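You operate a simulated robot arm through the tools that you are given. There is no shell and no other tool. Be economical: measure what you need, move in short steps, check, and stop when the job is done.

You are at the controls of a simulated robot arm. One attempt, no reset.

TASK
Grind the right plate's paste at N23 smooth under High light.
Fine: set that half's switch and the dial first; add 1 drop from the dish beside the three jars with the teal-banded dropper, then grind with the teal-banded muller; put both back; leave the box's other half dark and its plate alone.

It is judged by the outcome, as a careful person would: the job done as asked, and still so three seconds after it is handed in. It fails if anything else is knocked over, pushed out of place, dropped, spilled or broken.

THE ROBOT
A 6-joint arm with a two-finger parallel gripper, fixed in place. Base frame: the origin is at the foot of the arm, x ahead of it, y to its left, z up; the work surface is at about z = 0.95. Units: m, rad, N and s.
With the tool pointing down near the work surface it reaches from about 0.22 to 0.66 m from the base axis. Its first joint turns from -1.152 to 1.152 rad. Payload 2.9 kg.
The TCP is the grasp point between the finger pads, 0.03 m short of the fingertips. In the tool frame z runs along the fingers and y along their closing line. Largest opening 0.11 m; finger width 0.02, thickness 0.01; the body of the gripper, 0.048 by 0.112 m, starts 0.055 m behind the TCP.
Orientation is that of the tool frame in the base frame, as [roll, pitch, yaw] about the fixed x, y, z axes, in that order (R = Rz(yaw) Ry(pitch) Rx(roll)). With the fingers straight down and closing along the base's y, the tool's x points along the base's -x, its y along +y and its z along -z.

THE INTERFACE
- The arm moves only by the tool play_rows. Its argument "rows" is a list of rows, each an object of numbers (a shift or turn left out is 0, a gripper value left out holds the last): "gripper": the opening in per cent of the stroke, from 0 (shut) to 100 (fully open); "dx", "dy", "dz": the shift along the base's x, y, z in m; "rx", "ry", "rz": the turn, a rotation vector about the base's x, y, z in rad. In form: [{"gripper": .., "dx": .., "dy": .., "dz": .., "rx": .., "ry": .., "rz": ..}, ...]. A call has 1 to 12 rows; each row is the pose to reach, as a shift and turn from the pose commanded when the call began. Rows are played at 5 a second. More than 0.05 m and 0.15 rad between two rows, or a gripper value outside its range, and nothing of the call is played. Where a pose cannot be reached the arm comes as near as it can. A force on the tool above 80 N (or 10 N above the force at the start of the call, whichever is more), or a blocked arm, ends the call early, and 0.2 s more pass. The fingers move at their own pace (about 0.108 m/s each) and stop on an object; they squeeze with about 29 N. The grip force told is the motor's: it shows also when the fingers shut on nothing. Time passes only in rows, and 0.2 s behind the last, so rows that repeat a pose let the fingers close. The reply holds the time, the measured pose of the TCP, the force on the tool along the base axes, the opening and the grip force, in the units named above and with some noise, with the torque about the TCP (base axes, N m) and any sound that the robot's microphone picked up, and new pictures: "show" is both (left out), scene, wrist or none.
- Cameras (640 x 400 px; columns grow to the right, rows downward): "scene" is fixed at [0.0753, 0.4263, 1.3941]; the picture's right is [-0.79, -0.62, 0.00], its down [-0.29, 0.37, -0.88] and it looks along [0.54, -0.69, -0.47] (base axes); focal length 245 px, centre (320, 200). "wrist" rides on the gripper at [0.073, 0.017, -0.103] in the tool frame; the picture's right is [-0.23, 0.97, 0.00], its down [-0.76, -0.18, -0.62] and it looks along [-0.61, -0.14, 0.78] (tool axes); focal length 222 px, centre (320, 200). There is no depth. A picture from a camera that has moved, and an enlarged one, comes with that camera's place and axes in the base frame and with its lens.
- zoom(camera, box): a new picture of the part [left, top, right, bottom] of that camera's present view, enlarged. It takes no simulated time.
- close_job(): hands the job in; it is judged then, once.

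Work in short steps. Places have to be worked out from the pictures, the camera data and where the tool is seen: move nearer, look again, correct. Check each grasp and each placing, and mend what went wrong. You have 120 turns and 200 pictures in all, those below and enlarged ones among them. Open the gripper and draw the arm clear of the work before you hand the job in, unless the task says otherwise; then end with one line.

The tools are called after "Call:" as name(argument=value, ...) on one line, values as JSON. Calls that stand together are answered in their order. play_rows: Moves the arm, as the interface text tells. Its arguments: {"type":"object","properties":{"rows":{"type":"array","items":{"type":"object","properties":{"gripper":{"type":"number"},"dx":{"type":"number"},"dy":{"type":"number"},"dz":{"type":"number"},"rx":{"type":"number"},"ry":{"type":"number"},"rz":{"type":"number"}}}},"show":{"type":"string","enum":["both","scene","wrist","none"]}},"required":["rows"]} The other tools are called the same way: zoom (camera, box) takes an enlarged picture of a part of a camera's view; close_job () hands the job in.

At the start:

```text
time: 0.0
tcp_pos: [0.3034, -0.0928, 1.3163]
tcp_rot: [3.141, 0.0, 3.141]
ft_force: [0.1, -0.1, -0.6]
moment: [-0.02, 0.01, 0.02]
width: 0.1098
gripper_force: 0.0
```

scene: 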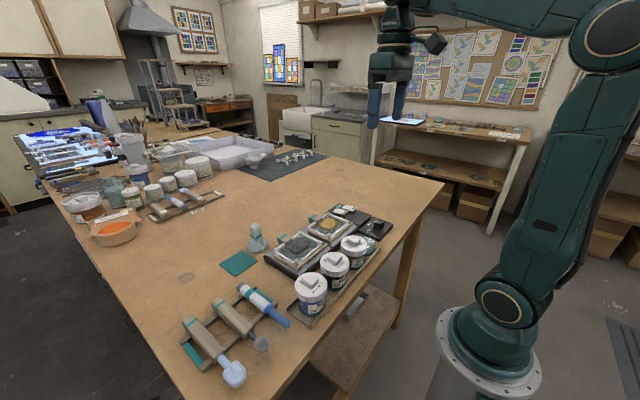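
wrist: 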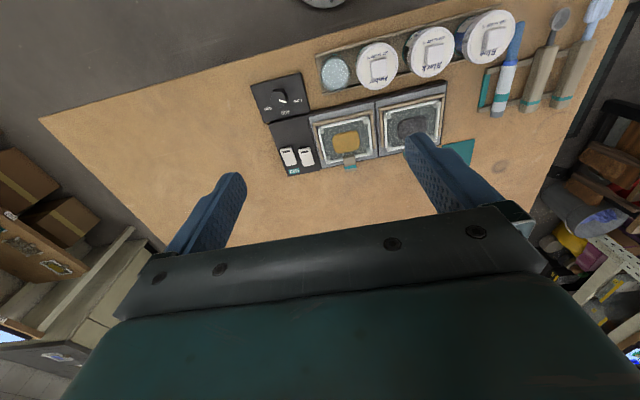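

The pictures show a light box with two plates, switches, a dial, jars and tools. I'll enlarge both views for details.

Call:
zoom(camera="wrist", box=[230, 0, 470, 190])

Call:
zoom(camera="wrist", box=[400, 0, 640, 190])

Call:
zoom(camera="scene", box=[160, 190, 420, 390])

```text
2.11 times, centred on (350, 95) of wrist
camera zoom: at [0.2313, -0.0757, 1.4202], right [0.23, 0.97, 0.0], down [0.76, -0.18, 0.62], along [0.61, -0.14, -0.78], focal length 468 px, centre (257, 421)
```

zoom: 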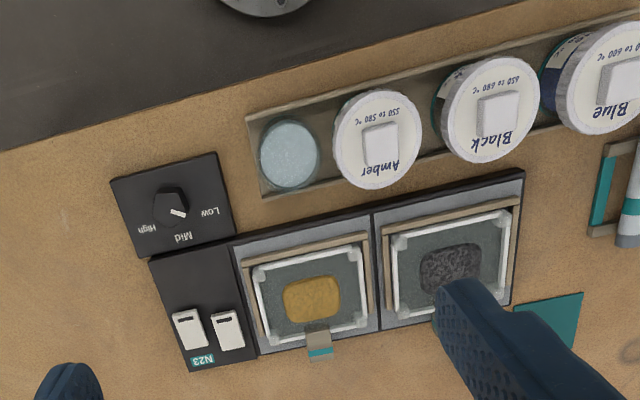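

```text
2.11 times, centred on (520, 95) of wrist
camera zoom: at [0.2313, -0.0757, 1.4202], right [0.23, 0.97, 0.0], down [0.76, -0.18, 0.62], along [0.61, -0.14, -0.78], focal length 468 px, centre (-101, 421)
```

zoom: 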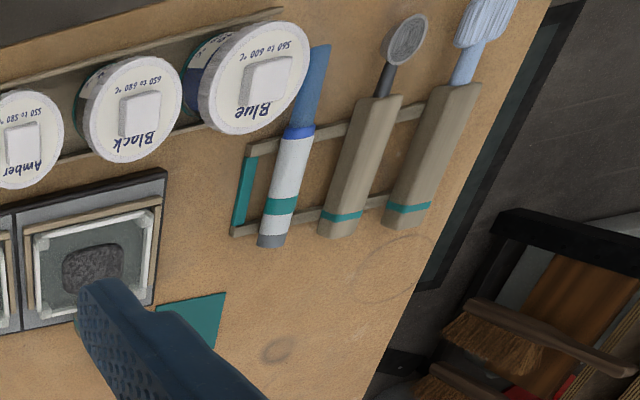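

```text
2.00 times, centred on (290, 290) of scene
camera zoom: at [0.0753, 0.4263, 1.3941], right [-0.79, -0.62, 0.0], down [-0.29, 0.37, -0.88], along [0.54, -0.69, -0.47], focal length 489 px, centre (380, 20)
```

zoom: 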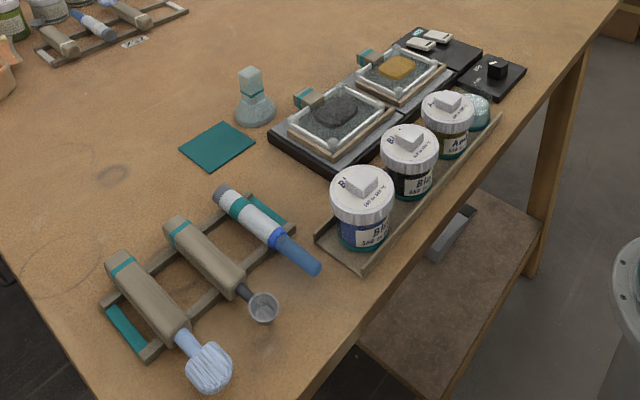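

Text reads upright from the arm's side, so the right half is the amber plate (−y). I judge dial ≈(0.33,−0.17), switches ≈(0.44,−0.20/−0.16). I lower the arm to look closer.

Call:
play_rows(rows=[{"dx": -0.01, "dy": -0.02, "dz": -0.04}, {"dx": -0.02, "dy": -0.03, "dz": -0.08}, {"dx": -0.03, "dy": -0.04, "dz": -0.12}, {"dx": -0.04, "dy": -0.05, "dz": -0.16}, {"dx": -0.05, "dy": -0.06, "dz": -0.19}, {"dx": -0.05, "dy": -0.06, "dz": -0.19}], show="wrist")

```text
time: 1.4
tcp_pos: [0.252, -0.1516, 1.1279]
tcp_rot: [3.141, 0.003, -3.141]
ft_force: [0.5, -1.0, 1.1]
moment: [0.01, 0.04, 0.01]
width: 0.1101
gripper_force: 0.0
camera wrist: at [0.1791, -0.1356, 1.2308], right [0.23, 0.97, 0.0], down [0.76, -0.18, 0.62], along [0.61, -0.14, -0.78], focal length 222 px, centre (320, 200)
```

wrist: 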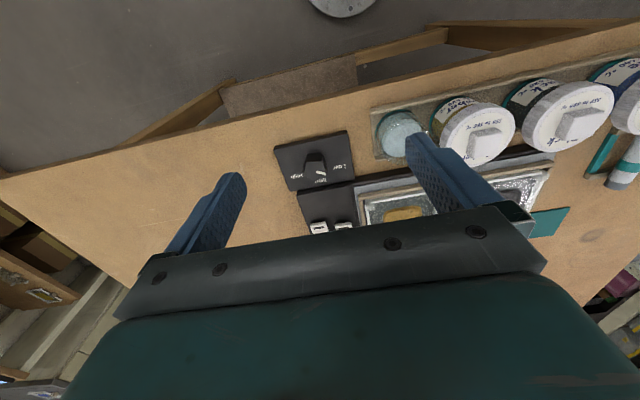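

Call:
zoom(camera="wrist", box=[260, 120, 370, 240])

Call:
zoom(camera="scene", box=[320, 190, 410, 250])

Call:
zoom(camera="scene", box=[215, 215, 345, 300])

```text
3.33 times, centred on (315, 180) of wrist
camera zoom: at [0.1791, -0.1356, 1.2308], right [0.23, 0.97, 0.0], down [0.76, -0.18, 0.62], along [0.61, -0.14, -0.78], focal length 740 px, centre (337, 267)
```

zoom: 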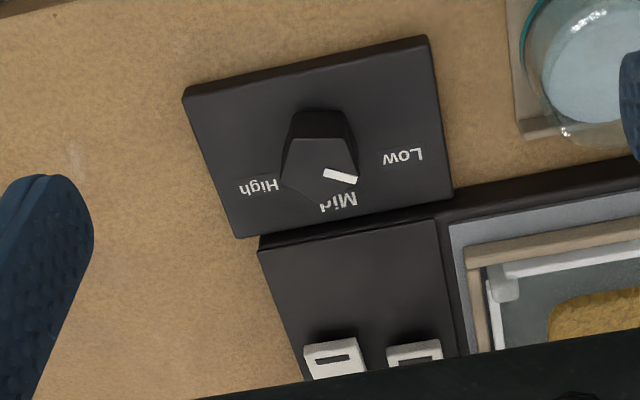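

```text
6.67 times, centred on (365, 220) of scene
camera zoom: at [0.0753, 0.4263, 1.3941], right [-0.79, -0.62, 0.0], down [-0.29, 0.37, -0.88], along [0.54, -0.69, -0.47], focal length 1631 px, centre (20, 67)
```

zoom: 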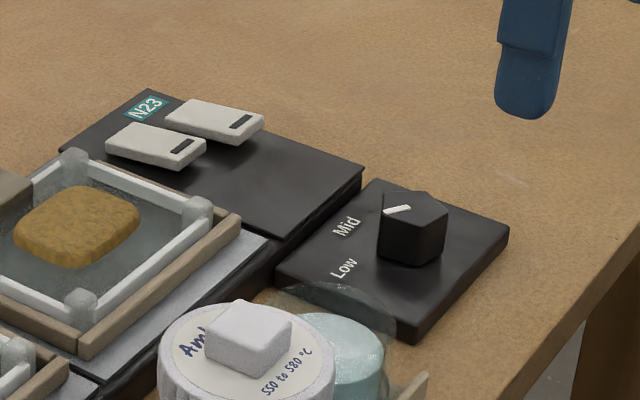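

```text
4.71 times, centred on (280, 258) of scene
camera zoom: at [0.0753, 0.4263, 1.3941], right [-0.79, -0.62, 0.0], down [-0.29, 0.37, -0.88], along [0.54, -0.69, -0.47], focal length 1151 px, centre (508, -71)
```

zoom: 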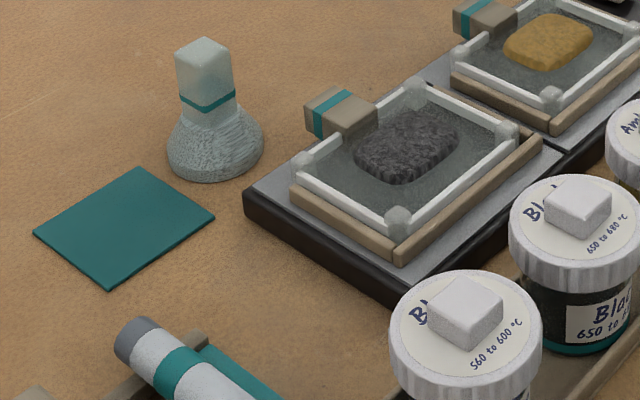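

Zooms are re-rendered sharply, so I take tighter looks at the knob, the switches and the dropper.

Call:
zoom(camera="wrist", box=[295, 145, 335, 185])

Call:
zoom(camera="scene", box=[328, 200, 364, 222])

Call:
zoom(camera="scene", box=[180, 280, 300, 390])

```text
10.00 times, centred on (315, 165) of wrist
camera zoom: at [0.1791, -0.1356, 1.2308], right [0.23, 0.97, 0.0], down [0.76, -0.18, 0.62], along [0.61, -0.14, -0.78], focal length 2221 px, centre (370, 550)
```

zoom: 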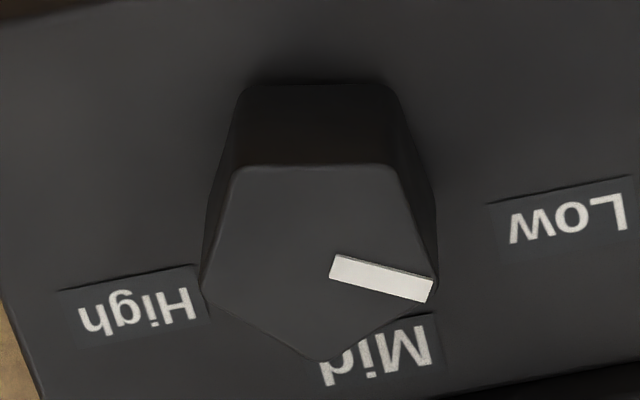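

```text
16.00 times, centred on (346, 211) of scene
camera zoom: at [0.0753, 0.4263, 1.3941], right [-0.79, -0.62, 0.0], down [-0.29, 0.37, -0.88], along [0.54, -0.69, -0.47], focal length 3914 px, centre (-96, 24)
```

zoom: 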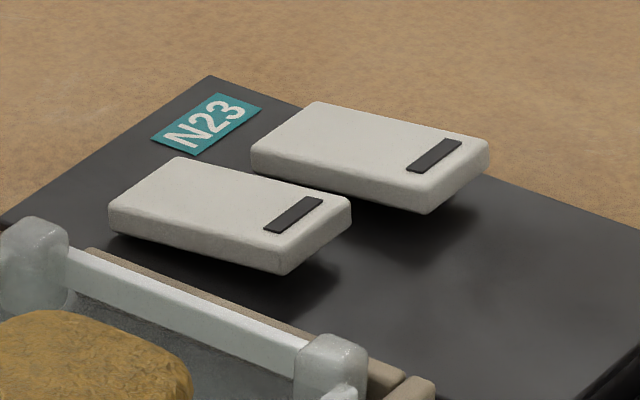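

```text
3.64 times, centred on (240, 335) of scene
camera zoom: at [0.0753, 0.4263, 1.3941], right [-0.79, -0.62, 0.0], down [-0.29, 0.37, -0.88], along [0.54, -0.69, -0.47], focal length 890 px, centre (611, -291)
```

zoom: 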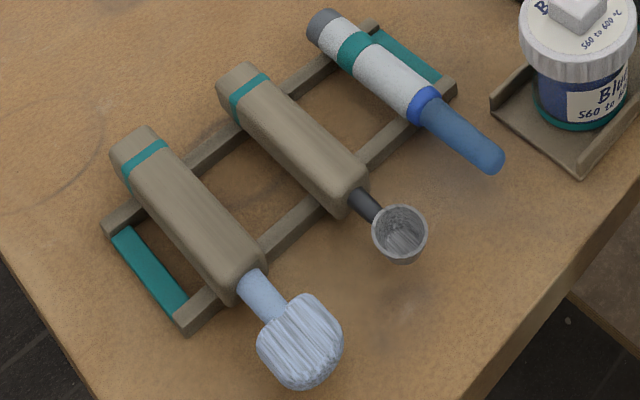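

The knob is a pentagon centred ≈(0.319,−0.174), top z≈0.99, pointer at Low (≈57° from +x); High is ≈−57°. I align the fingers vertex-to-flat (rz +0.67) above it, half open.

Call:
play_rows(rows=[{"gripper": 60, "dx": 0.012, "dy": -0.004, "dz": -0.01, "rz": 0.135}, {"dx": 0.025, "dy": -0.008, "dz": -0.02, "rz": 0.27}, {"dx": 0.04, "dy": -0.012, "dz": -0.03, "rz": 0.405}, {"dx": 0.052, "dy": -0.017, "dz": -0.045, "rz": 0.54}, {"dx": 0.0656, "dy": -0.0212, "dz": -0.06, "rz": 0.674}, {"dx": 0.0656, "dy": -0.0212, "dz": -0.075, "rz": 0.674}, {"dx": 0.0656, "dy": -0.0212, "dz": -0.075, "rz": 0.674}])

```text
time: 3.0
tcp_pos: [0.3199, -0.173, 1.0532]
tcp_rot: [3.141, 0.002, -2.467]
ft_force: [0.7, 0.1, -0.8]
moment: [-0.01, 0.0, 0.02]
width: 0.066
gripper_force: 0.1
camera wrist: at [0.2519, -0.2062, 1.1561], right [-0.43, 0.9, 0.0], down [0.7, 0.34, 0.62], along [0.56, 0.27, -0.78], focal length 222 px, centre (320, 200)
```

scene: 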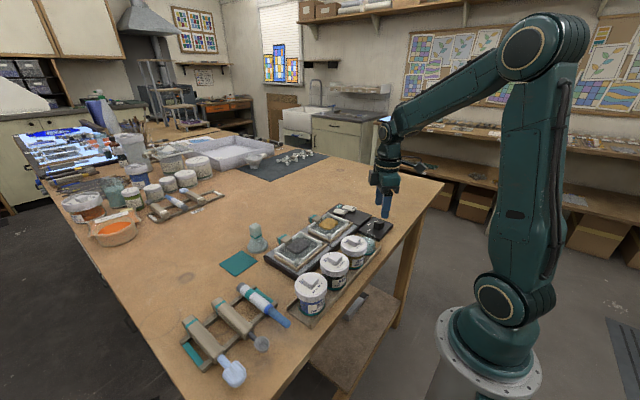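
wrist: 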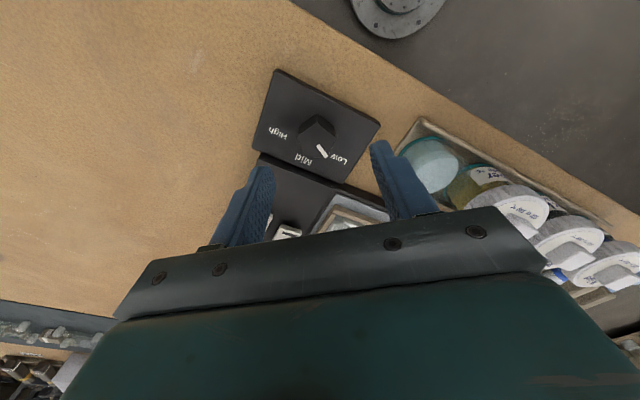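

I check the knob's position from this second viewpoint.

Call:
zoom(camera="wrist", box=[240, 60, 400, 180])

```text
3.33 times, centred on (320, 120) of wrist
camera zoom: at [0.2519, -0.2062, 1.1561], right [-0.43, 0.9, 0.0], down [0.7, 0.34, 0.62], along [0.56, 0.27, -0.78], focal length 740 px, centre (320, 467)
```

zoom: 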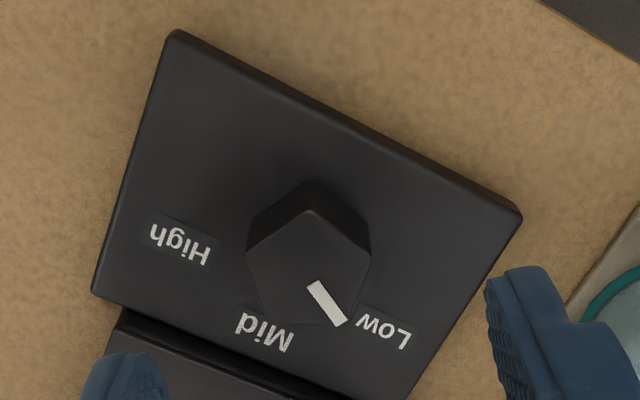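

Triangulated knob centre ≈(0.3235,−0.1755), top ≈0.981. Descend onto it and close.

Call:
play_rows(rows=[{"dx": 0.0045, "dy": -0.0015, "dz": -0.02}, {"dx": 0.0045, "dy": -0.0015, "dz": -0.04}, {"dx": 0.0045, "dy": -0.0015, "dz": -0.057}, {"dx": 0.0045, "dy": -0.0015, "dz": -0.057}, {"gripper": 0, "dx": 0.0045, "dy": -0.0015, "dz": -0.057}, {"dx": 0.0045, "dy": -0.0015, "dz": -0.057}, {"dx": 0.0045, "dy": -0.0015, "dz": -0.057}], show="scene")

```text
time: 4.6
tcp_pos: [0.3228, -0.1735, 0.9949]
tcp_rot: [3.139, 0.003, -2.467]
ft_force: [-4.0, 5.8, -3.0]
moment: [0.05, -0.37, 0.01]
width: 0.0298
gripper_force: 45.0
```

scene: 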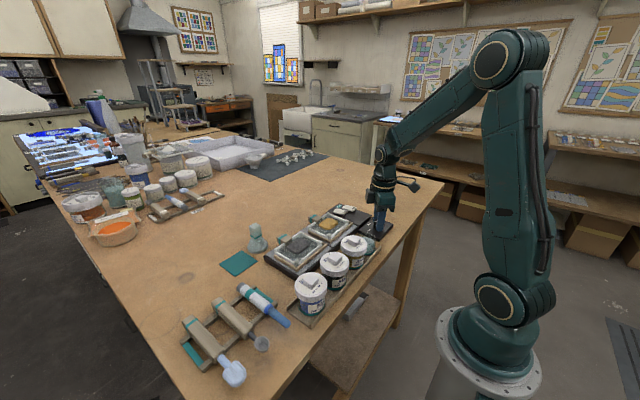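

Gripped at 29.8 mm. Now turn clockwise (−rz) in small rows.

Call:
play_rows(rows=[{"rz": -0.13}, {"rz": -0.26}, {"rz": -0.39}, {"rz": -0.52}, {"rz": -0.65}, {"rz": -0.78}, {"rz": -0.91}, {"rz": -1.04}], show="wrist")

Call:
zoom(camera="scene", box=[340, 190, 410, 245])

```text
time: 6.4
tcp_pos: [0.3229, -0.1751, 0.9957]
tcp_rot: [-3.14, 0.002, 2.771]
ft_force: [-8.5, 5.3, -0.3]
moment: [0.47, 0.03, -0.05]
width: 0.0299
gripper_force: 44.7
camera wrist: at [0.2624, -0.1331, 1.0983], right [0.56, 0.83, 0.0], down [0.65, -0.44, 0.62], along [0.52, -0.35, -0.78], focal length 222 px, centre (320, 200)
```

wrist: 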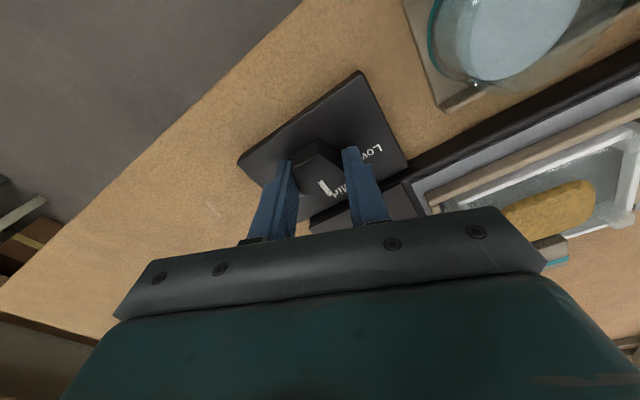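

```text
7.27 times, centred on (375, 218) of scene
camera zoom: at [0.0751, 0.4265, 1.394], right [-0.79, -0.62, 0.0], down [-0.29, 0.37, -0.88], along [0.54, -0.69, -0.47], focal length 1779 px, centre (-80, 73)
```

zoom: 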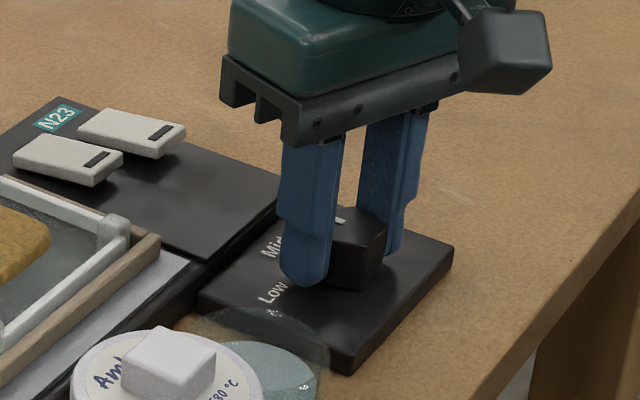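

The knob turns with the gripper, now about Mid. Continue to High.

Call:
play_rows(rows=[{"rz": -0.13}, {"rz": -0.26}, {"rz": -0.39}, {"rz": -0.52}, {"rz": -0.65}, {"rz": -0.78}, {"rz": -0.92}, {"rz": -0.94}], show="wrist")

Call:
zoom(camera="wrist", box=[240, 60, 400, 220])

```text
time: 8.2
tcp_pos: [0.3222, -0.1746, 0.9947]
tcp_rot: [3.141, 0.004, 1.831]
ft_force: [-10.1, -16.4, 6.3]
moment: [-0.32, 0.52, 0.0]
width: 0.0297
gripper_force: 44.9
camera wrist: at [0.3212, -0.1013, 1.0981], right [1.0, 0.03, 0.0], down [0.02, -0.78, 0.63], along [0.02, -0.63, -0.78], focal length 222 px, centre (320, 200)
```

wrist: 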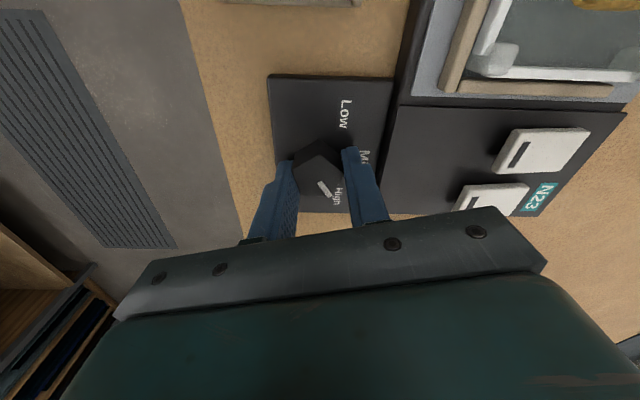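

```text
2.50 times, centred on (320, 140) of wrist
camera zoom: at [0.3212, -0.1013, 1.0981], right [1.0, 0.03, 0.0], down [0.02, -0.78, 0.63], along [0.02, -0.63, -0.78], focal length 555 px, centre (320, 350)
```

zoom: 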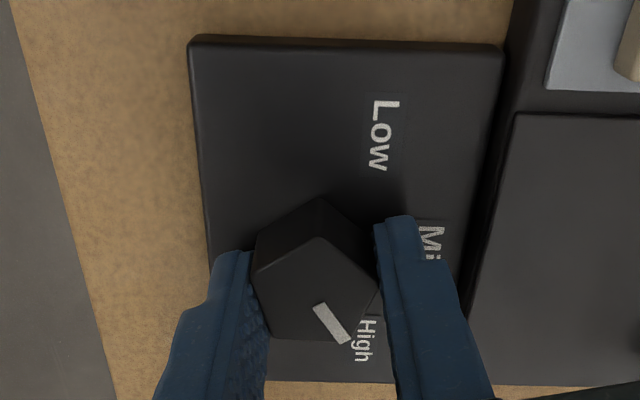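

The pointer is at High. Release slowly and rise, turning back, to check.

Call:
play_rows(rows=[{"gripper": 50}, {"gripper": 60}, {"dz": 0.03}, {"dz": 0.06, "rz": 0.13}, {"dz": 0.1, "rz": 0.27}, {"dz": 0.12, "rz": 0.41}, {"dz": 0.12, "rz": 0.55, "dx": -0.02}, {"dz": 0.12, "rz": 0.69, "dx": -0.04}, {"dz": 0.12, "rz": 0.83, "dx": -0.05}, {"dz": 0.12, "rz": 0.97, "dx": -0.05}, {"dz": 0.12, "rz": 1.11, "dx": -0.05}, {"dz": 0.12, "rz": 1.24, "dx": -0.05}], show="wrist")

Call:
zoom(camera="wrist", box=[260, 100, 420, 220])

```text
time: 10.8
tcp_pos: [0.2727, -0.1751, 1.1156]
tcp_rot: [3.141, 0.001, 3.077]
ft_force: [-0.7, -0.4, 0.1]
moment: [0.01, 0.01, -0.01]
width: 0.0662
gripper_force: 0.1
camera wrist: at [0.2023, -0.1539, 1.218], right [0.29, 0.96, 0.0], down [0.75, -0.23, 0.62], along [0.6, -0.18, -0.78], focal length 222 px, centre (320, 200)
```

wrist: 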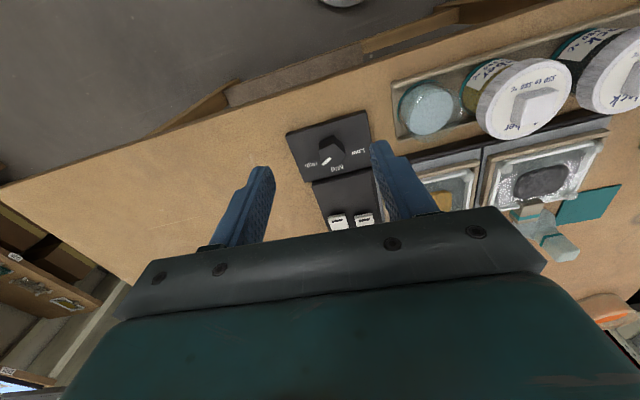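

```text
3.33 times, centred on (340, 160) of wrist
camera zoom: at [0.2023, -0.1539, 1.218], right [0.29, 0.96, 0.0], down [0.75, -0.23, 0.62], along [0.6, -0.18, -0.78], focal length 740 px, centre (253, 333)
```

zoom: 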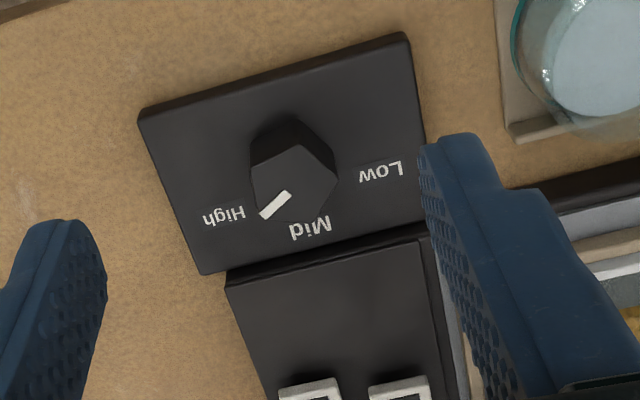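

Dial is on High. Now locate the switches precisely.

Call:
zoom(camera="wrist", box=[315, 200, 385, 240])

Call:
zoom(camera="scene", box=[325, 195, 385, 235])

```text
9.14 times, centred on (350, 220) of wrist
camera zoom: at [0.2023, -0.1539, 1.218], right [0.29, 0.96, 0.0], down [0.75, -0.23, 0.62], along [0.6, -0.18, -0.78], focal length 2031 px, centre (46, 17)
```

zoom: 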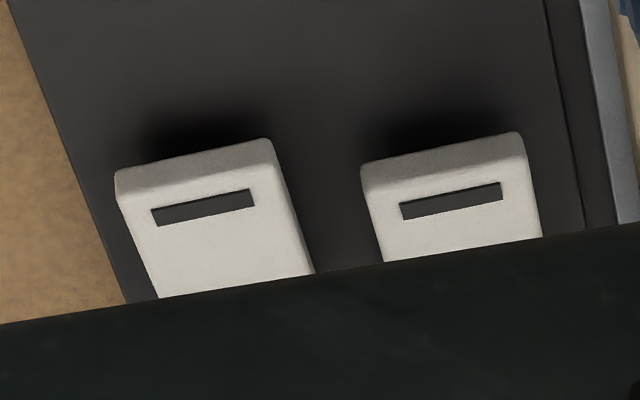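

```text
10.00 times, centred on (355, 215) of scene
camera zoom: at [0.0753, 0.4263, 1.3941], right [-0.79, -0.62, 0.0], down [-0.29, 0.37, -0.88], along [0.54, -0.69, -0.47], focal length 2446 px, centre (-30, 50)
```

zoom: 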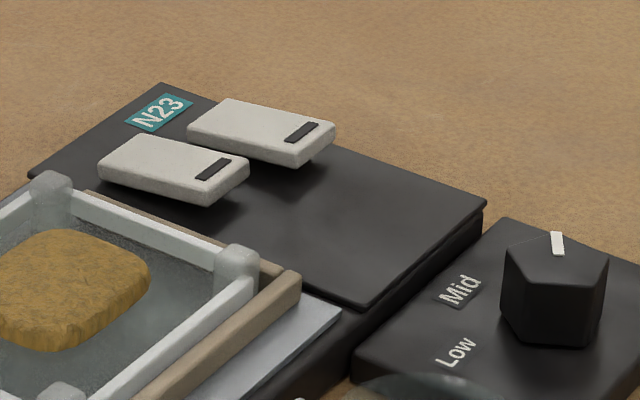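

Right switch's mark (raised near end) triangulates to ≈(0.420,−0.194,0.989). Close the fingers and hover above it.

Call:
play_rows(rows=[{"gripper": 0, "dx": 0.035, "dy": -0.0045, "rz": 0.03}, {"dx": 0.07, "dy": -0.009, "rz": 0.066}, {"dx": 0.105, "dy": -0.0135, "rz": 0.066}, {"dx": 0.1435, "dy": -0.0185, "dz": -0.03, "rz": 0.066}, {"dx": 0.1435, "dy": -0.0185, "dz": -0.07, "rz": 0.066}, {"dx": 0.1435, "dy": -0.0185, "dz": -0.07, "rz": 0.066}], show="wrist")

Call:
zoom(camera="scene", box=[325, 180, 385, 220])

```text
time: 12.2
tcp_pos: [0.417, -0.1937, 1.0435]
tcp_rot: [-3.141, 0.001, -3.14]
ft_force: [-1.4, -0.2, 0.0]
moment: [0.06, 0.0, 0.0]
width: 0.0
gripper_force: 28.7
camera wrist: at [0.3449, -0.177, 1.1462], right [0.23, 0.97, 0.0], down [0.76, -0.18, 0.62], along [0.61, -0.14, -0.78], focal length 222 px, centre (320, 200)
```

wrist: 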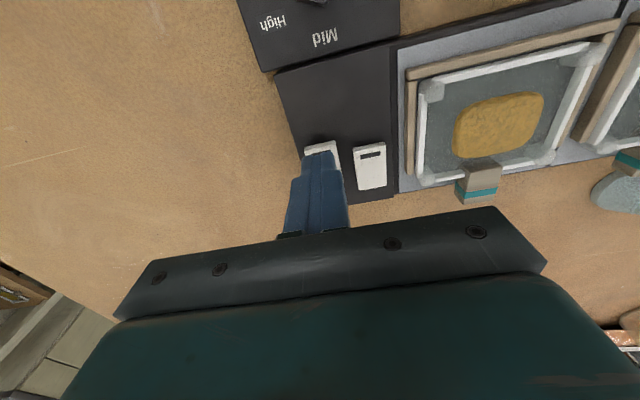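

```text
10.00 times, centred on (355, 200) of scene
camera zoom: at [0.0753, 0.4263, 1.3941], right [-0.79, -0.62, 0.0], down [-0.29, 0.37, -0.88], along [0.54, -0.69, -0.47], focal length 2446 px, centre (-30, 200)
```

zoom: 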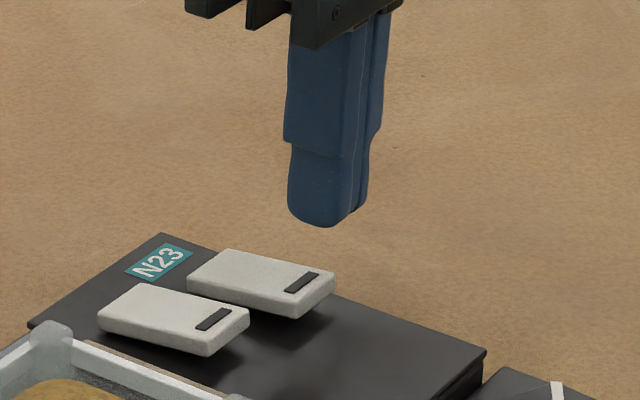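

Aligned over the mark end. Press down with force guarding.

Call:
play_rows(rows=[{"dz": -0.015}, {"dz": -0.025}, {"dz": -0.031}, {"dz": -0.036}, {"dz": -0.04}, {"dz": -0.04}, {"dz": -0.01}, {"dz": 0.03}], show="wrist")

Call:
zoom(camera="scene", box=[260, 185, 400, 275])

```text
time: 14.0
tcp_pos: [0.419, -0.1916, 1.0736]
tcp_rot: [3.141, -0.002, 3.141]
ft_force: [-0.8, 0.0, 0.4]
moment: [-0.03, 0.01, 0.01]
width: 0.0005
gripper_force: 28.9
camera wrist: at [0.3463, -0.1749, 1.1762], right [0.23, 0.97, 0.0], down [0.76, -0.18, 0.62], along [0.61, -0.14, -0.78], focal length 222 px, centre (320, 200)
```

wrist: 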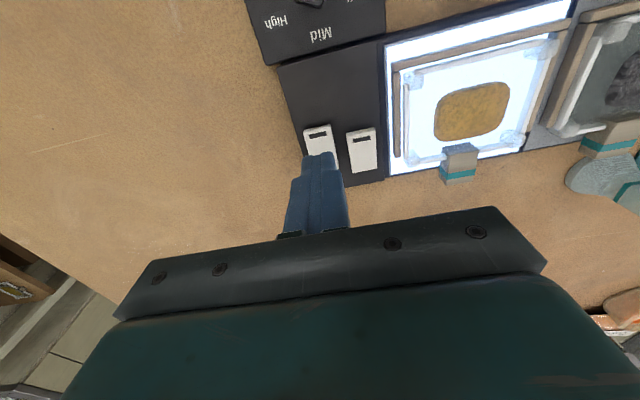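

```text
4.44 times, centred on (330, 230) of scene
camera zoom: at [0.0753, 0.4263, 1.3941], right [-0.79, -0.62, 0.0], down [-0.29, 0.37, -0.88], along [0.54, -0.69, -0.47], focal length 1087 px, centre (276, 67)
```

zoom: 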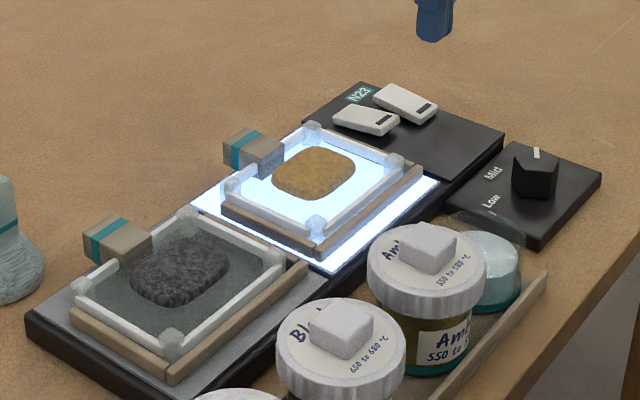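

Right half is lit brightly, left dark. Now move high across to look at the dropper rack.

Call:
play_rows(rows=[{"dz": 0.04}, {"dz": 0.08, "dx": -0.02}, {"dz": 0.106, "dx": -0.045, "dy": 0.03}, {"dz": 0.106, "dx": -0.06, "dy": 0.075}, {"dz": 0.106, "dx": -0.075, "dy": 0.12}, {"dz": 0.106, "dx": -0.09, "dy": 0.165}, {"dz": 0.106, "dx": -0.1, "dy": 0.21}, {"dz": 0.106, "dx": -0.11, "dy": 0.255}, {"dz": 0.106, "dx": -0.117, "dy": 0.3}, {"dz": 0.106, "dx": -0.117, "dy": 0.345}, {"dz": 0.106, "dx": -0.117, "dy": 0.384, "gripper": 60}, {"dz": 0.106, "dx": -0.117, "dy": 0.384}], show="wrist")

```text
time: 16.6
tcp_pos: [0.3002, 0.1913, 1.1824]
tcp_rot: [3.14, 0.002, 3.141]
ft_force: [0.3, -0.2, -0.6]
moment: [0.0, 0.0, -0.05]
width: 0.0658
gripper_force: 0.1
camera wrist: at [0.2277, 0.2074, 1.2849], right [0.23, 0.97, 0.0], down [0.76, -0.18, 0.62], along [0.61, -0.14, -0.78], focal length 222 px, centre (320, 200)
```

wrist: 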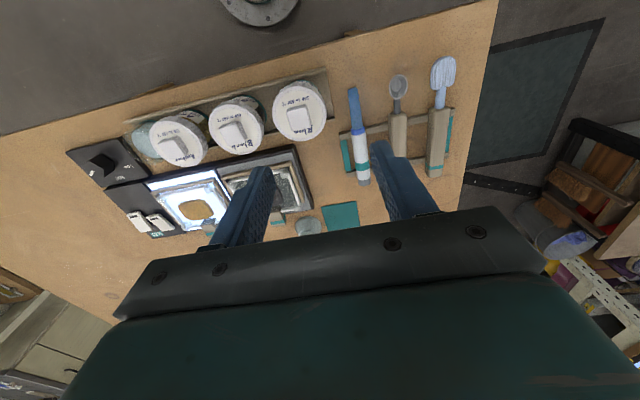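

Call:
zoom(camera="wrist", box=[320, 50, 470, 200])

Call:
zoom(camera="scene", box=[225, 270, 305, 335])

```text
2.67 times, centred on (395, 125) of wrist
camera zoom: at [0.2277, 0.2074, 1.2849], right [0.23, 0.97, 0.0], down [0.76, -0.18, 0.62], along [0.61, -0.14, -0.78], focal length 592 px, centre (120, 400)
```

zoom: 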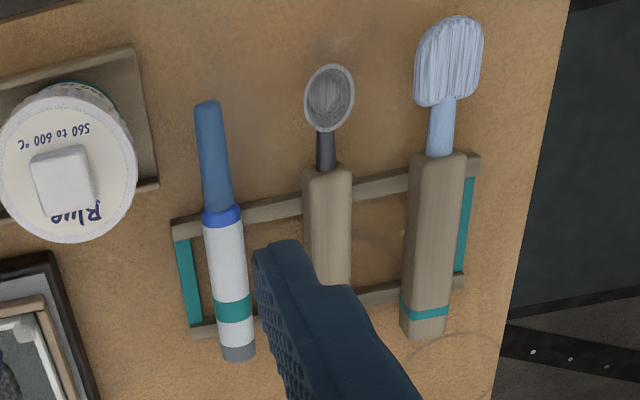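

```text
6.15 times, centred on (265, 302) of scene
camera zoom: at [0.0753, 0.4264, 1.3941], right [-0.79, -0.62, 0.0], down [-0.29, 0.37, -0.88], along [0.54, -0.69, -0.47], focal length 1506 px, centre (658, -431)
```

zoom: 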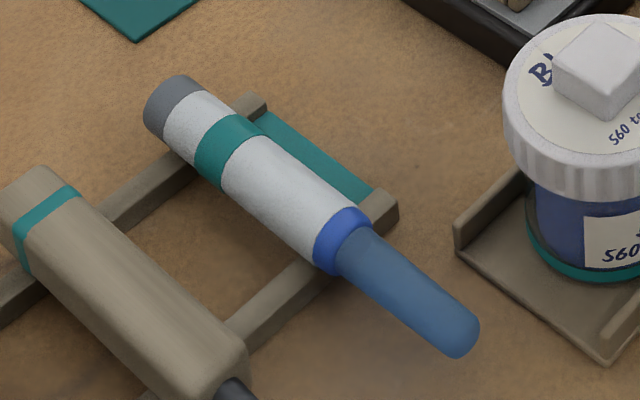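

I check the other rack and the dish/paste for reference.

Call:
zoom(camera="scene", box=[60, 130, 220, 240])

Call:
zoom(camera="scene", box=[340, 230, 400, 270])

```text
3.64 times, centred on (140, 185) of scene
camera zoom: at [0.0753, 0.4264, 1.3941], right [-0.79, -0.62, 0.0], down [-0.29, 0.37, -0.88], along [0.54, -0.69, -0.47], focal length 890 px, centre (974, 254)
```

zoom: 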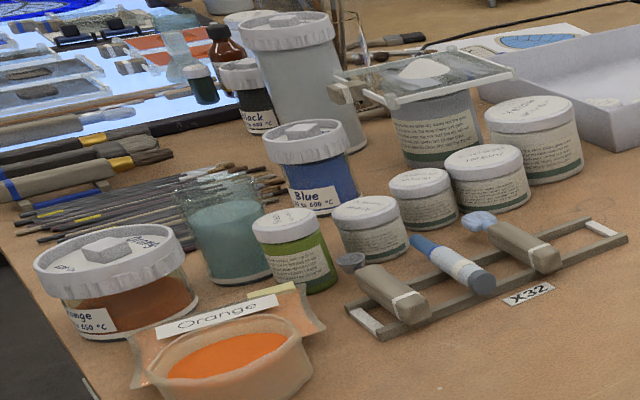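

```text
10.00 times, centred on (370, 250) of scene
camera zoom: at [0.0753, 0.4264, 1.3941], right [-0.79, -0.62, 0.0], down [-0.29, 0.37, -0.88], along [0.54, -0.69, -0.47], focal length 2446 px, centre (-180, -300)
```

zoom: 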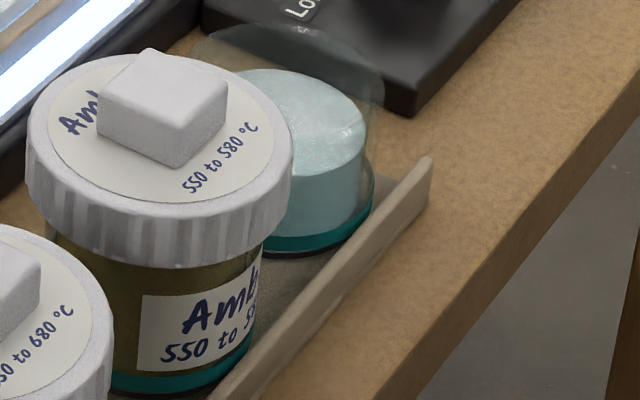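

The dropper lies along x at y≈0.2335, tip x≈0.303, barrel x 0.358–0.447, axis z≈0.975. I hover over x=0.395 with fingers at ~44 mm.

Call:
play_rows(rows=[{"gripper": 40, "dx": 0.03, "dy": 0.014, "dz": -0.03}, {"dx": 0.06, "dy": 0.028, "dz": -0.06}, {"dx": 0.095, "dy": 0.0435, "dz": -0.09}, {"dx": 0.095, "dy": 0.0435, "dz": -0.13}, {"dx": 0.095, "dy": 0.0435, "dz": -0.13}])

Call:
zoom(camera="scene", box=[205, 240, 325, 330])

```text
time: 17.8
tcp_pos: [0.3937, 0.2347, 1.0502]
tcp_rot: [3.14, 0.002, -3.141]
ft_force: [0.0, -0.1, -1.1]
moment: [-0.03, -0.01, 0.02]
width: 0.0442
gripper_force: 0.1
camera wrist: at [0.3218, 0.2503, 1.1523], right [0.23, 0.97, 0.0], down [0.76, -0.18, 0.62], along [0.61, -0.14, -0.78], focal length 222 px, centre (320, 200)
```

scene: 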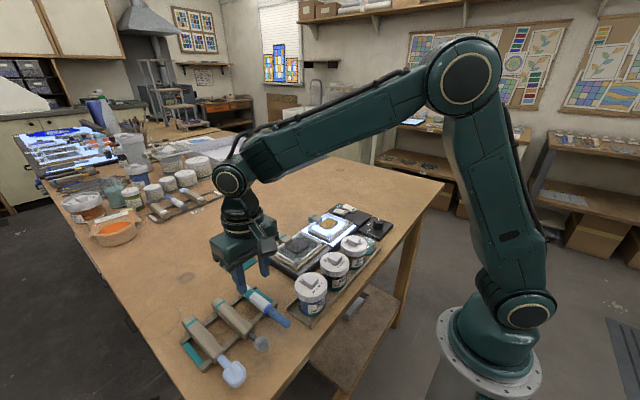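
wrist: 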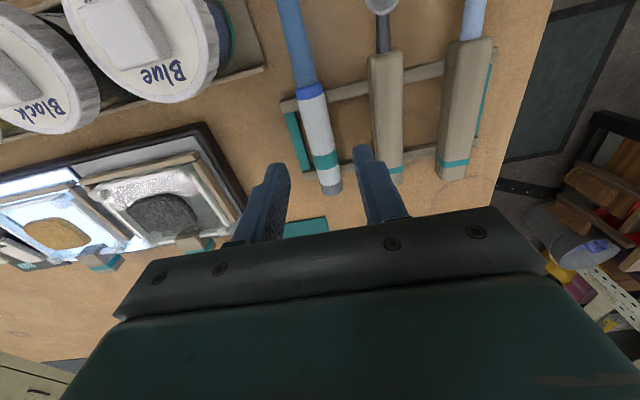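

```text
4.44 times, centred on (265, 285) of scene
camera zoom: at [0.0753, 0.4263, 1.3941], right [-0.79, -0.62, 0.0], down [-0.29, 0.37, -0.88], along [0.54, -0.69, -0.47], focal length 1087 px, centre (564, -178)
```

zoom: 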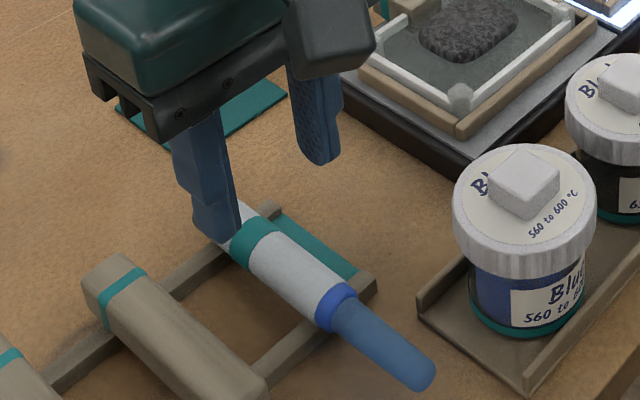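

Dropper centre ≈y 0.235 from this view. Descend gently to TCP z≈0.996.

Call:
play_rows(rows=[{"dx": 0, "dy": 0.0015, "dz": -0.02}, {"dy": 0.0015, "dz": -0.04}, {"dy": 0.0015, "dz": -0.053}, {"dy": 0.0015, "dz": -0.053}])

Call:
zoom(camera="scene", box=[215, 260, 315, 335])

Call:
zoom(camera="wrist", box=[240, 60, 420, 240])

```text
time: 18.8
tcp_pos: [0.3953, 0.2355, 0.998]
tcp_rot: [-3.141, 0.002, 3.141]
ft_force: [0.1, 0.0, -0.6]
moment: [-0.01, 0.01, 0.0]
width: 0.0442
gripper_force: 0.1
camera wrist: at [0.3218, 0.2521, 1.1017], right [0.23, 0.97, 0.0], down [0.76, -0.18, 0.62], along [0.61, -0.14, -0.78], focal length 222 px, centre (320, 200)
```

scene: 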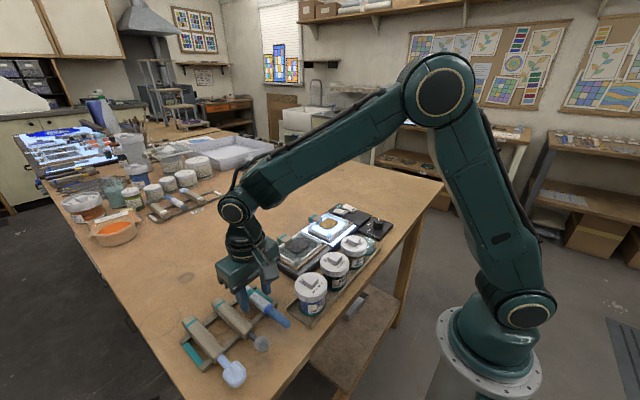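
wrist: 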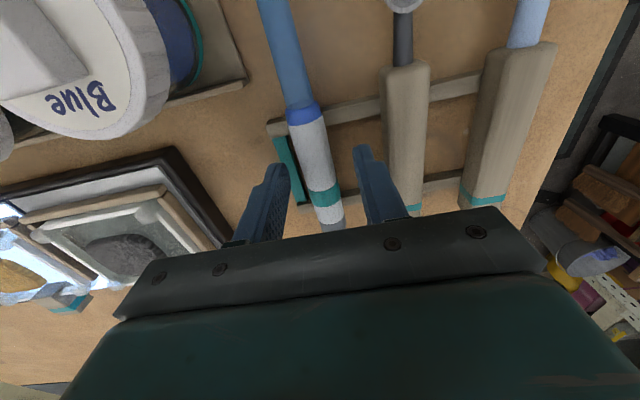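

```text
5.33 times, centred on (265, 298) of scene
camera zoom: at [0.0753, 0.4263, 1.3941], right [-0.79, -0.62, 0.0], down [-0.29, 0.37, -0.88], along [0.54, -0.69, -0.47], focal length 1305 px, centre (613, -320)
```

zoom: 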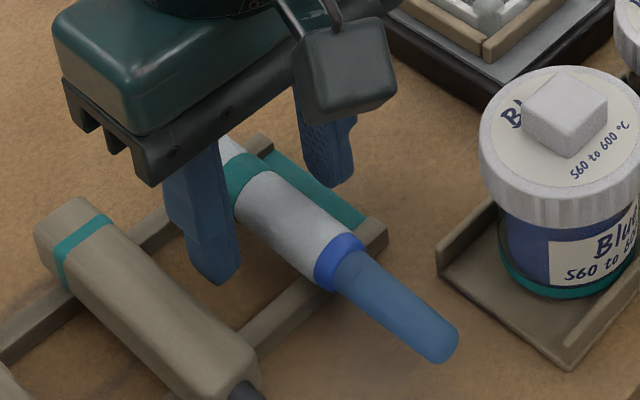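

```text
2.22 times, centred on (330, 150) of wrist
camera zoom: at [0.3218, 0.2521, 1.1017], right [0.23, 0.97, 0.0], down [0.76, -0.18, 0.62], along [0.61, -0.14, -0.78], focal length 494 px, centre (298, 311)
```

zoom: 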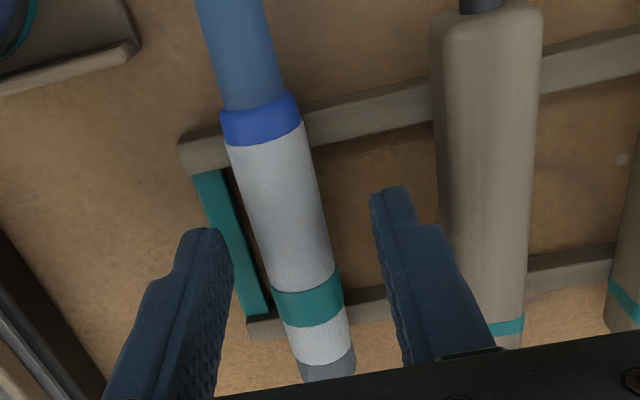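

Fingers straddle the barrel. Lower 5 mm more and close.

Call:
play_rows(rows=[{"dz": -0.005}, {"dz": -0.005, "gripper": 0}, {"dz": -0.005}, {"dz": -0.005}], show="none")

Call:
zoom(camera="scene", box=[215, 260, 315, 335])

```text
time: 19.8
tcp_pos: [0.3941, 0.2355, 0.9925]
tcp_rot: [3.139, 0.004, 3.141]
ft_force: [0.6, -0.2, 0.9]
moment: [-0.01, 0.04, -0.01]
width: 0.0212
gripper_force: 29.1
```

```text
5.33 times, centred on (265, 298) of scene
camera zoom: at [0.0753, 0.4263, 1.3941], right [-0.79, -0.62, 0.0], down [-0.29, 0.37, -0.88], along [0.54, -0.69, -0.47], focal length 1305 px, centre (613, -320)
```

zoom: 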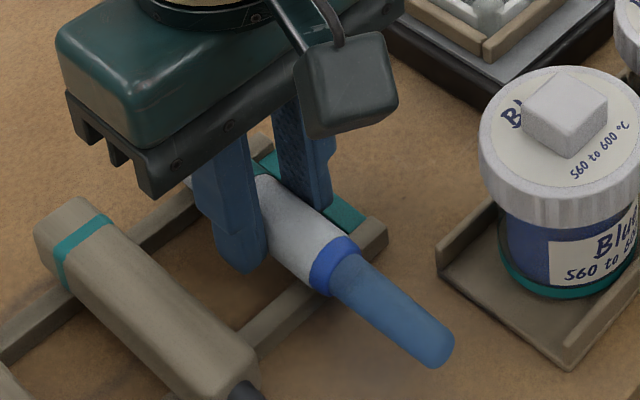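

Gripped at 21 mm. Lift straight up and check.

Call:
play_rows(rows=[{"dz": 0.02}, {"dz": 0.06}, {"dz": 0.1}, {"dz": 0.15}, {"dz": 0.2}, {"dz": 0.25}, {"dz": 0.25}])

```text
time: 21.4
tcp_pos: [0.3927, 0.236, 1.2442]
tcp_rot: [-3.141, 0.001, -3.141]
ft_force: [-0.6, -0.6, -0.6]
moment: [-0.01, -0.04, 0.0]
width: 0.0211
gripper_force: 29.1
camera wrist: at [0.3204, 0.2531, 1.347], right [0.23, 0.97, 0.0], down [0.76, -0.18, 0.62], along [0.61, -0.14, -0.78], focal length 222 px, centre (320, 200)
```

scene: 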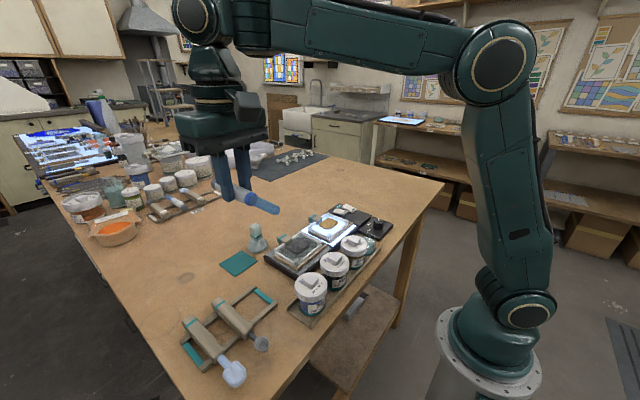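
wrist: 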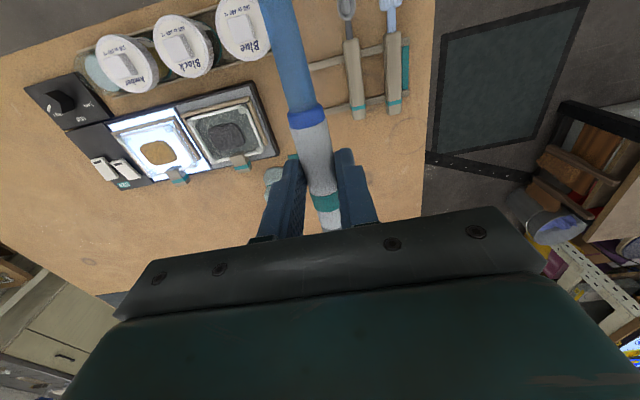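

Held well. At height, move toward the dish and yaw +90° (so that the later tilt brings the gripper in from the right, away from the jars).

Call:
play_rows(rows=[{"dx": -0.004, "dy": -0.023, "rz": 0.14}, {"dx": -0.008, "dy": -0.046, "rz": 0.28}, {"dx": -0.012, "dy": -0.069, "rz": 0.42}, {"dx": -0.016, "dy": -0.092, "rz": 0.56}, {"dx": -0.02, "dy": -0.115, "rz": 0.7}, {"dx": -0.024, "dy": -0.138, "rz": 0.84}, {"dx": -0.028, "dy": -0.161, "rz": 0.98}, {"dx": -0.032, "dy": -0.184, "rz": 1.12}, {"dx": -0.036, "dy": -0.207, "rz": 1.26}, {"dx": -0.04, "dy": -0.23, "rz": 1.4}, {"dx": -0.045, "dy": -0.255, "rz": 1.5}, {"dx": -0.045, "dy": -0.255, "rz": 1.571}])

```text
time: 24.0
tcp_pos: [0.3507, -0.0199, 1.2429]
tcp_rot: [3.141, 0.002, -1.569]
ft_force: [0.8, 0.6, -1.1]
moment: [0.02, 0.02, -0.05]
width: 0.0213
gripper_force: 28.5
camera wrist: at [0.3338, -0.0935, 1.3458], right [-0.97, 0.23, 0.0], down [0.18, 0.76, 0.62], along [0.14, 0.61, -0.78], focal length 222 px, centre (320, 200)
```

scene: 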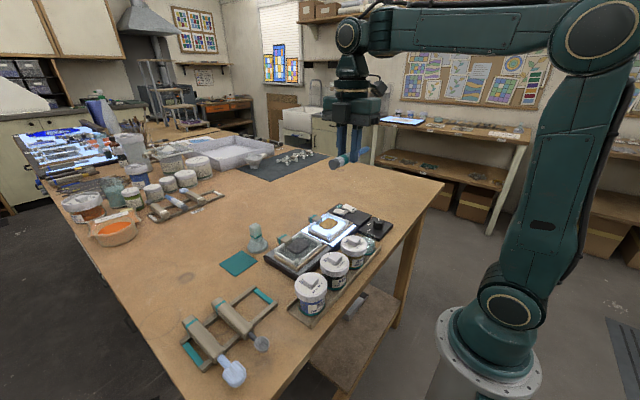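
wrist: 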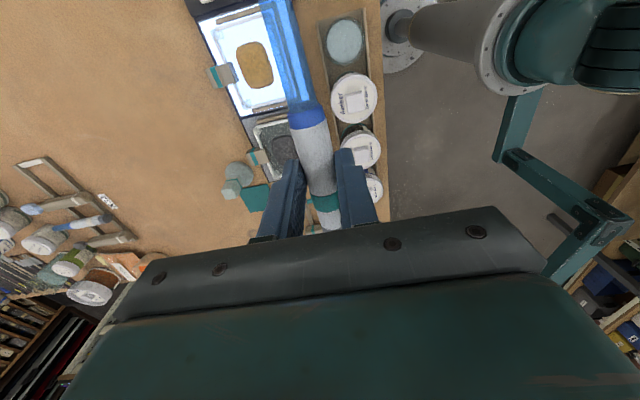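

Now tilt about +x so the dropper's tip swings down (65°), staying high.

Call:
play_rows(rows=[{"rx": 0.13}, {"rx": 0.26}, {"rx": 0.39}, {"rx": 0.52}, {"rx": 0.65}, {"rx": 0.78}, {"rx": 0.91}, {"rx": 1.04}, {"rx": 1.134}, {"rx": 1.134}])

```text
time: 26.2
tcp_pos: [0.3503, -0.0198, 1.2422]
tcp_rot: [3.141, 0.0, -1.573]
ft_force: [0.1, 0.0, -1.3]
moment: [0.0, 0.01, -0.01]
width: 0.0212
gripper_force: 28.6
out of reach, approached as far as the arm can: row 1, 2, 3, 4, 5, 6, 7, 8, 9, 10
camera wrist: at [0.3339, -0.0931, 1.3459], right [-0.97, 0.23, 0.0], down [0.18, 0.76, 0.62], along [0.14, 0.61, -0.78], focal length 222 px, centre (320, 200)
```

scene: 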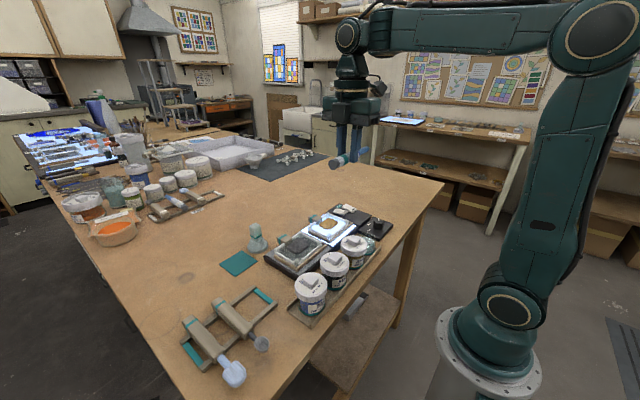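
wrist: 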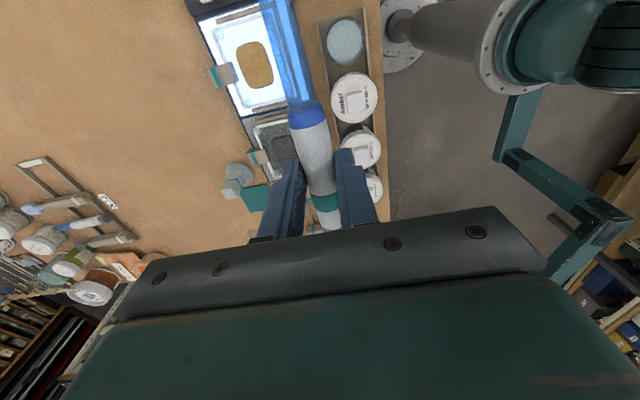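

The sideways tilt was refused from here. I test with a null row to learn which pose counts as commanded.

Call:
play_rows(rows=[{"dz": 0.0}], show="none")

Call:
play_rows(rows=[{"rx": -0.06}, {"rx": -0.12}], show="none")

```text
time: 26.6
tcp_pos: [0.3503, -0.0203, 1.2429]
tcp_rot: [-3.14, 0.002, -1.571]
ft_force: [-0.1, 0.5, -0.6]
moment: [-0.02, -0.01, 0.01]
width: 0.021
gripper_force: 29.1
```

```text
time: 27.2
tcp_pos: [0.3644, -0.0263, 1.2424]
tcp_rot: [-3.127, -0.024, -1.572]
ft_force: [-0.4, 0.6, -1.1]
moment: [0.06, -0.03, -0.02]
width: 0.0214
gripper_force: 29.4
out of reach, approached as far as the arm can: row 1, 2
```

Sideways tilt seems unavailable; test pitch tilt (about y) both ways in small amounts.

Call:
play_rows(rows=[{"ry": -0.1}, {"ry": -0.2}], show="none")

Call:
play_rows(rows=[{"ry": 0.1}, {"ry": 0.2}, {"ry": 0.3}], show="none")

```text
time: 27.8
tcp_pos: [0.3636, -0.0266, 1.2429]
tcp_rot: [-2.922, -0.022, -1.577]
ft_force: [-0.3, -0.3, -0.8]
moment: [-0.02, -0.01, 0.01]
width: 0.0211
gripper_force: 29.5
```

```text
time: 28.6
tcp_pos: [0.3704, -0.0191, 1.2396]
tcp_rot: [3.122, -0.007, -1.568]
ft_force: [-0.5, 0.3, -1.2]
moment: [0.01, 0.02, 0.01]
width: 0.0213
gripper_force: 29.0
out of reach, approached as far as the arm can: row 3
```

Outward pitch works; inward is at a limit here. I test sideways tilt with a more neutral yaw and lower height.

Call:
play_rows(rows=[{"rz": -0.14, "dz": -0.02}, {"rz": -0.28, "dz": -0.04}, {"rz": -0.42, "dz": -0.06}, {"rz": -0.56, "dz": -0.08}, {"rz": -0.7, "dz": -0.08}], show="none")

Call:
play_rows(rows=[{"rx": 0.08}, {"rx": 0.16}, {"rx": 0.24}, {"rx": 0.32}], show="none")

```text
time: 29.8
tcp_pos: [0.3681, -0.0207, 1.1586]
tcp_rot: [3.124, -0.009, -2.274]
ft_force: [1.3, 0.0, -1.3]
moment: [0.02, 0.02, -0.02]
width: 0.021
gripper_force: 28.7
```

```text
time: 30.8
tcp_pos: [0.3672, -0.0201, 1.1619]
tcp_rot: [2.913, 0.235, -2.294]
ft_force: [-0.2, 0.2, -0.3]
moment: [0.01, -0.02, 0.03]
width: 0.0213
gripper_force: 29.0
```

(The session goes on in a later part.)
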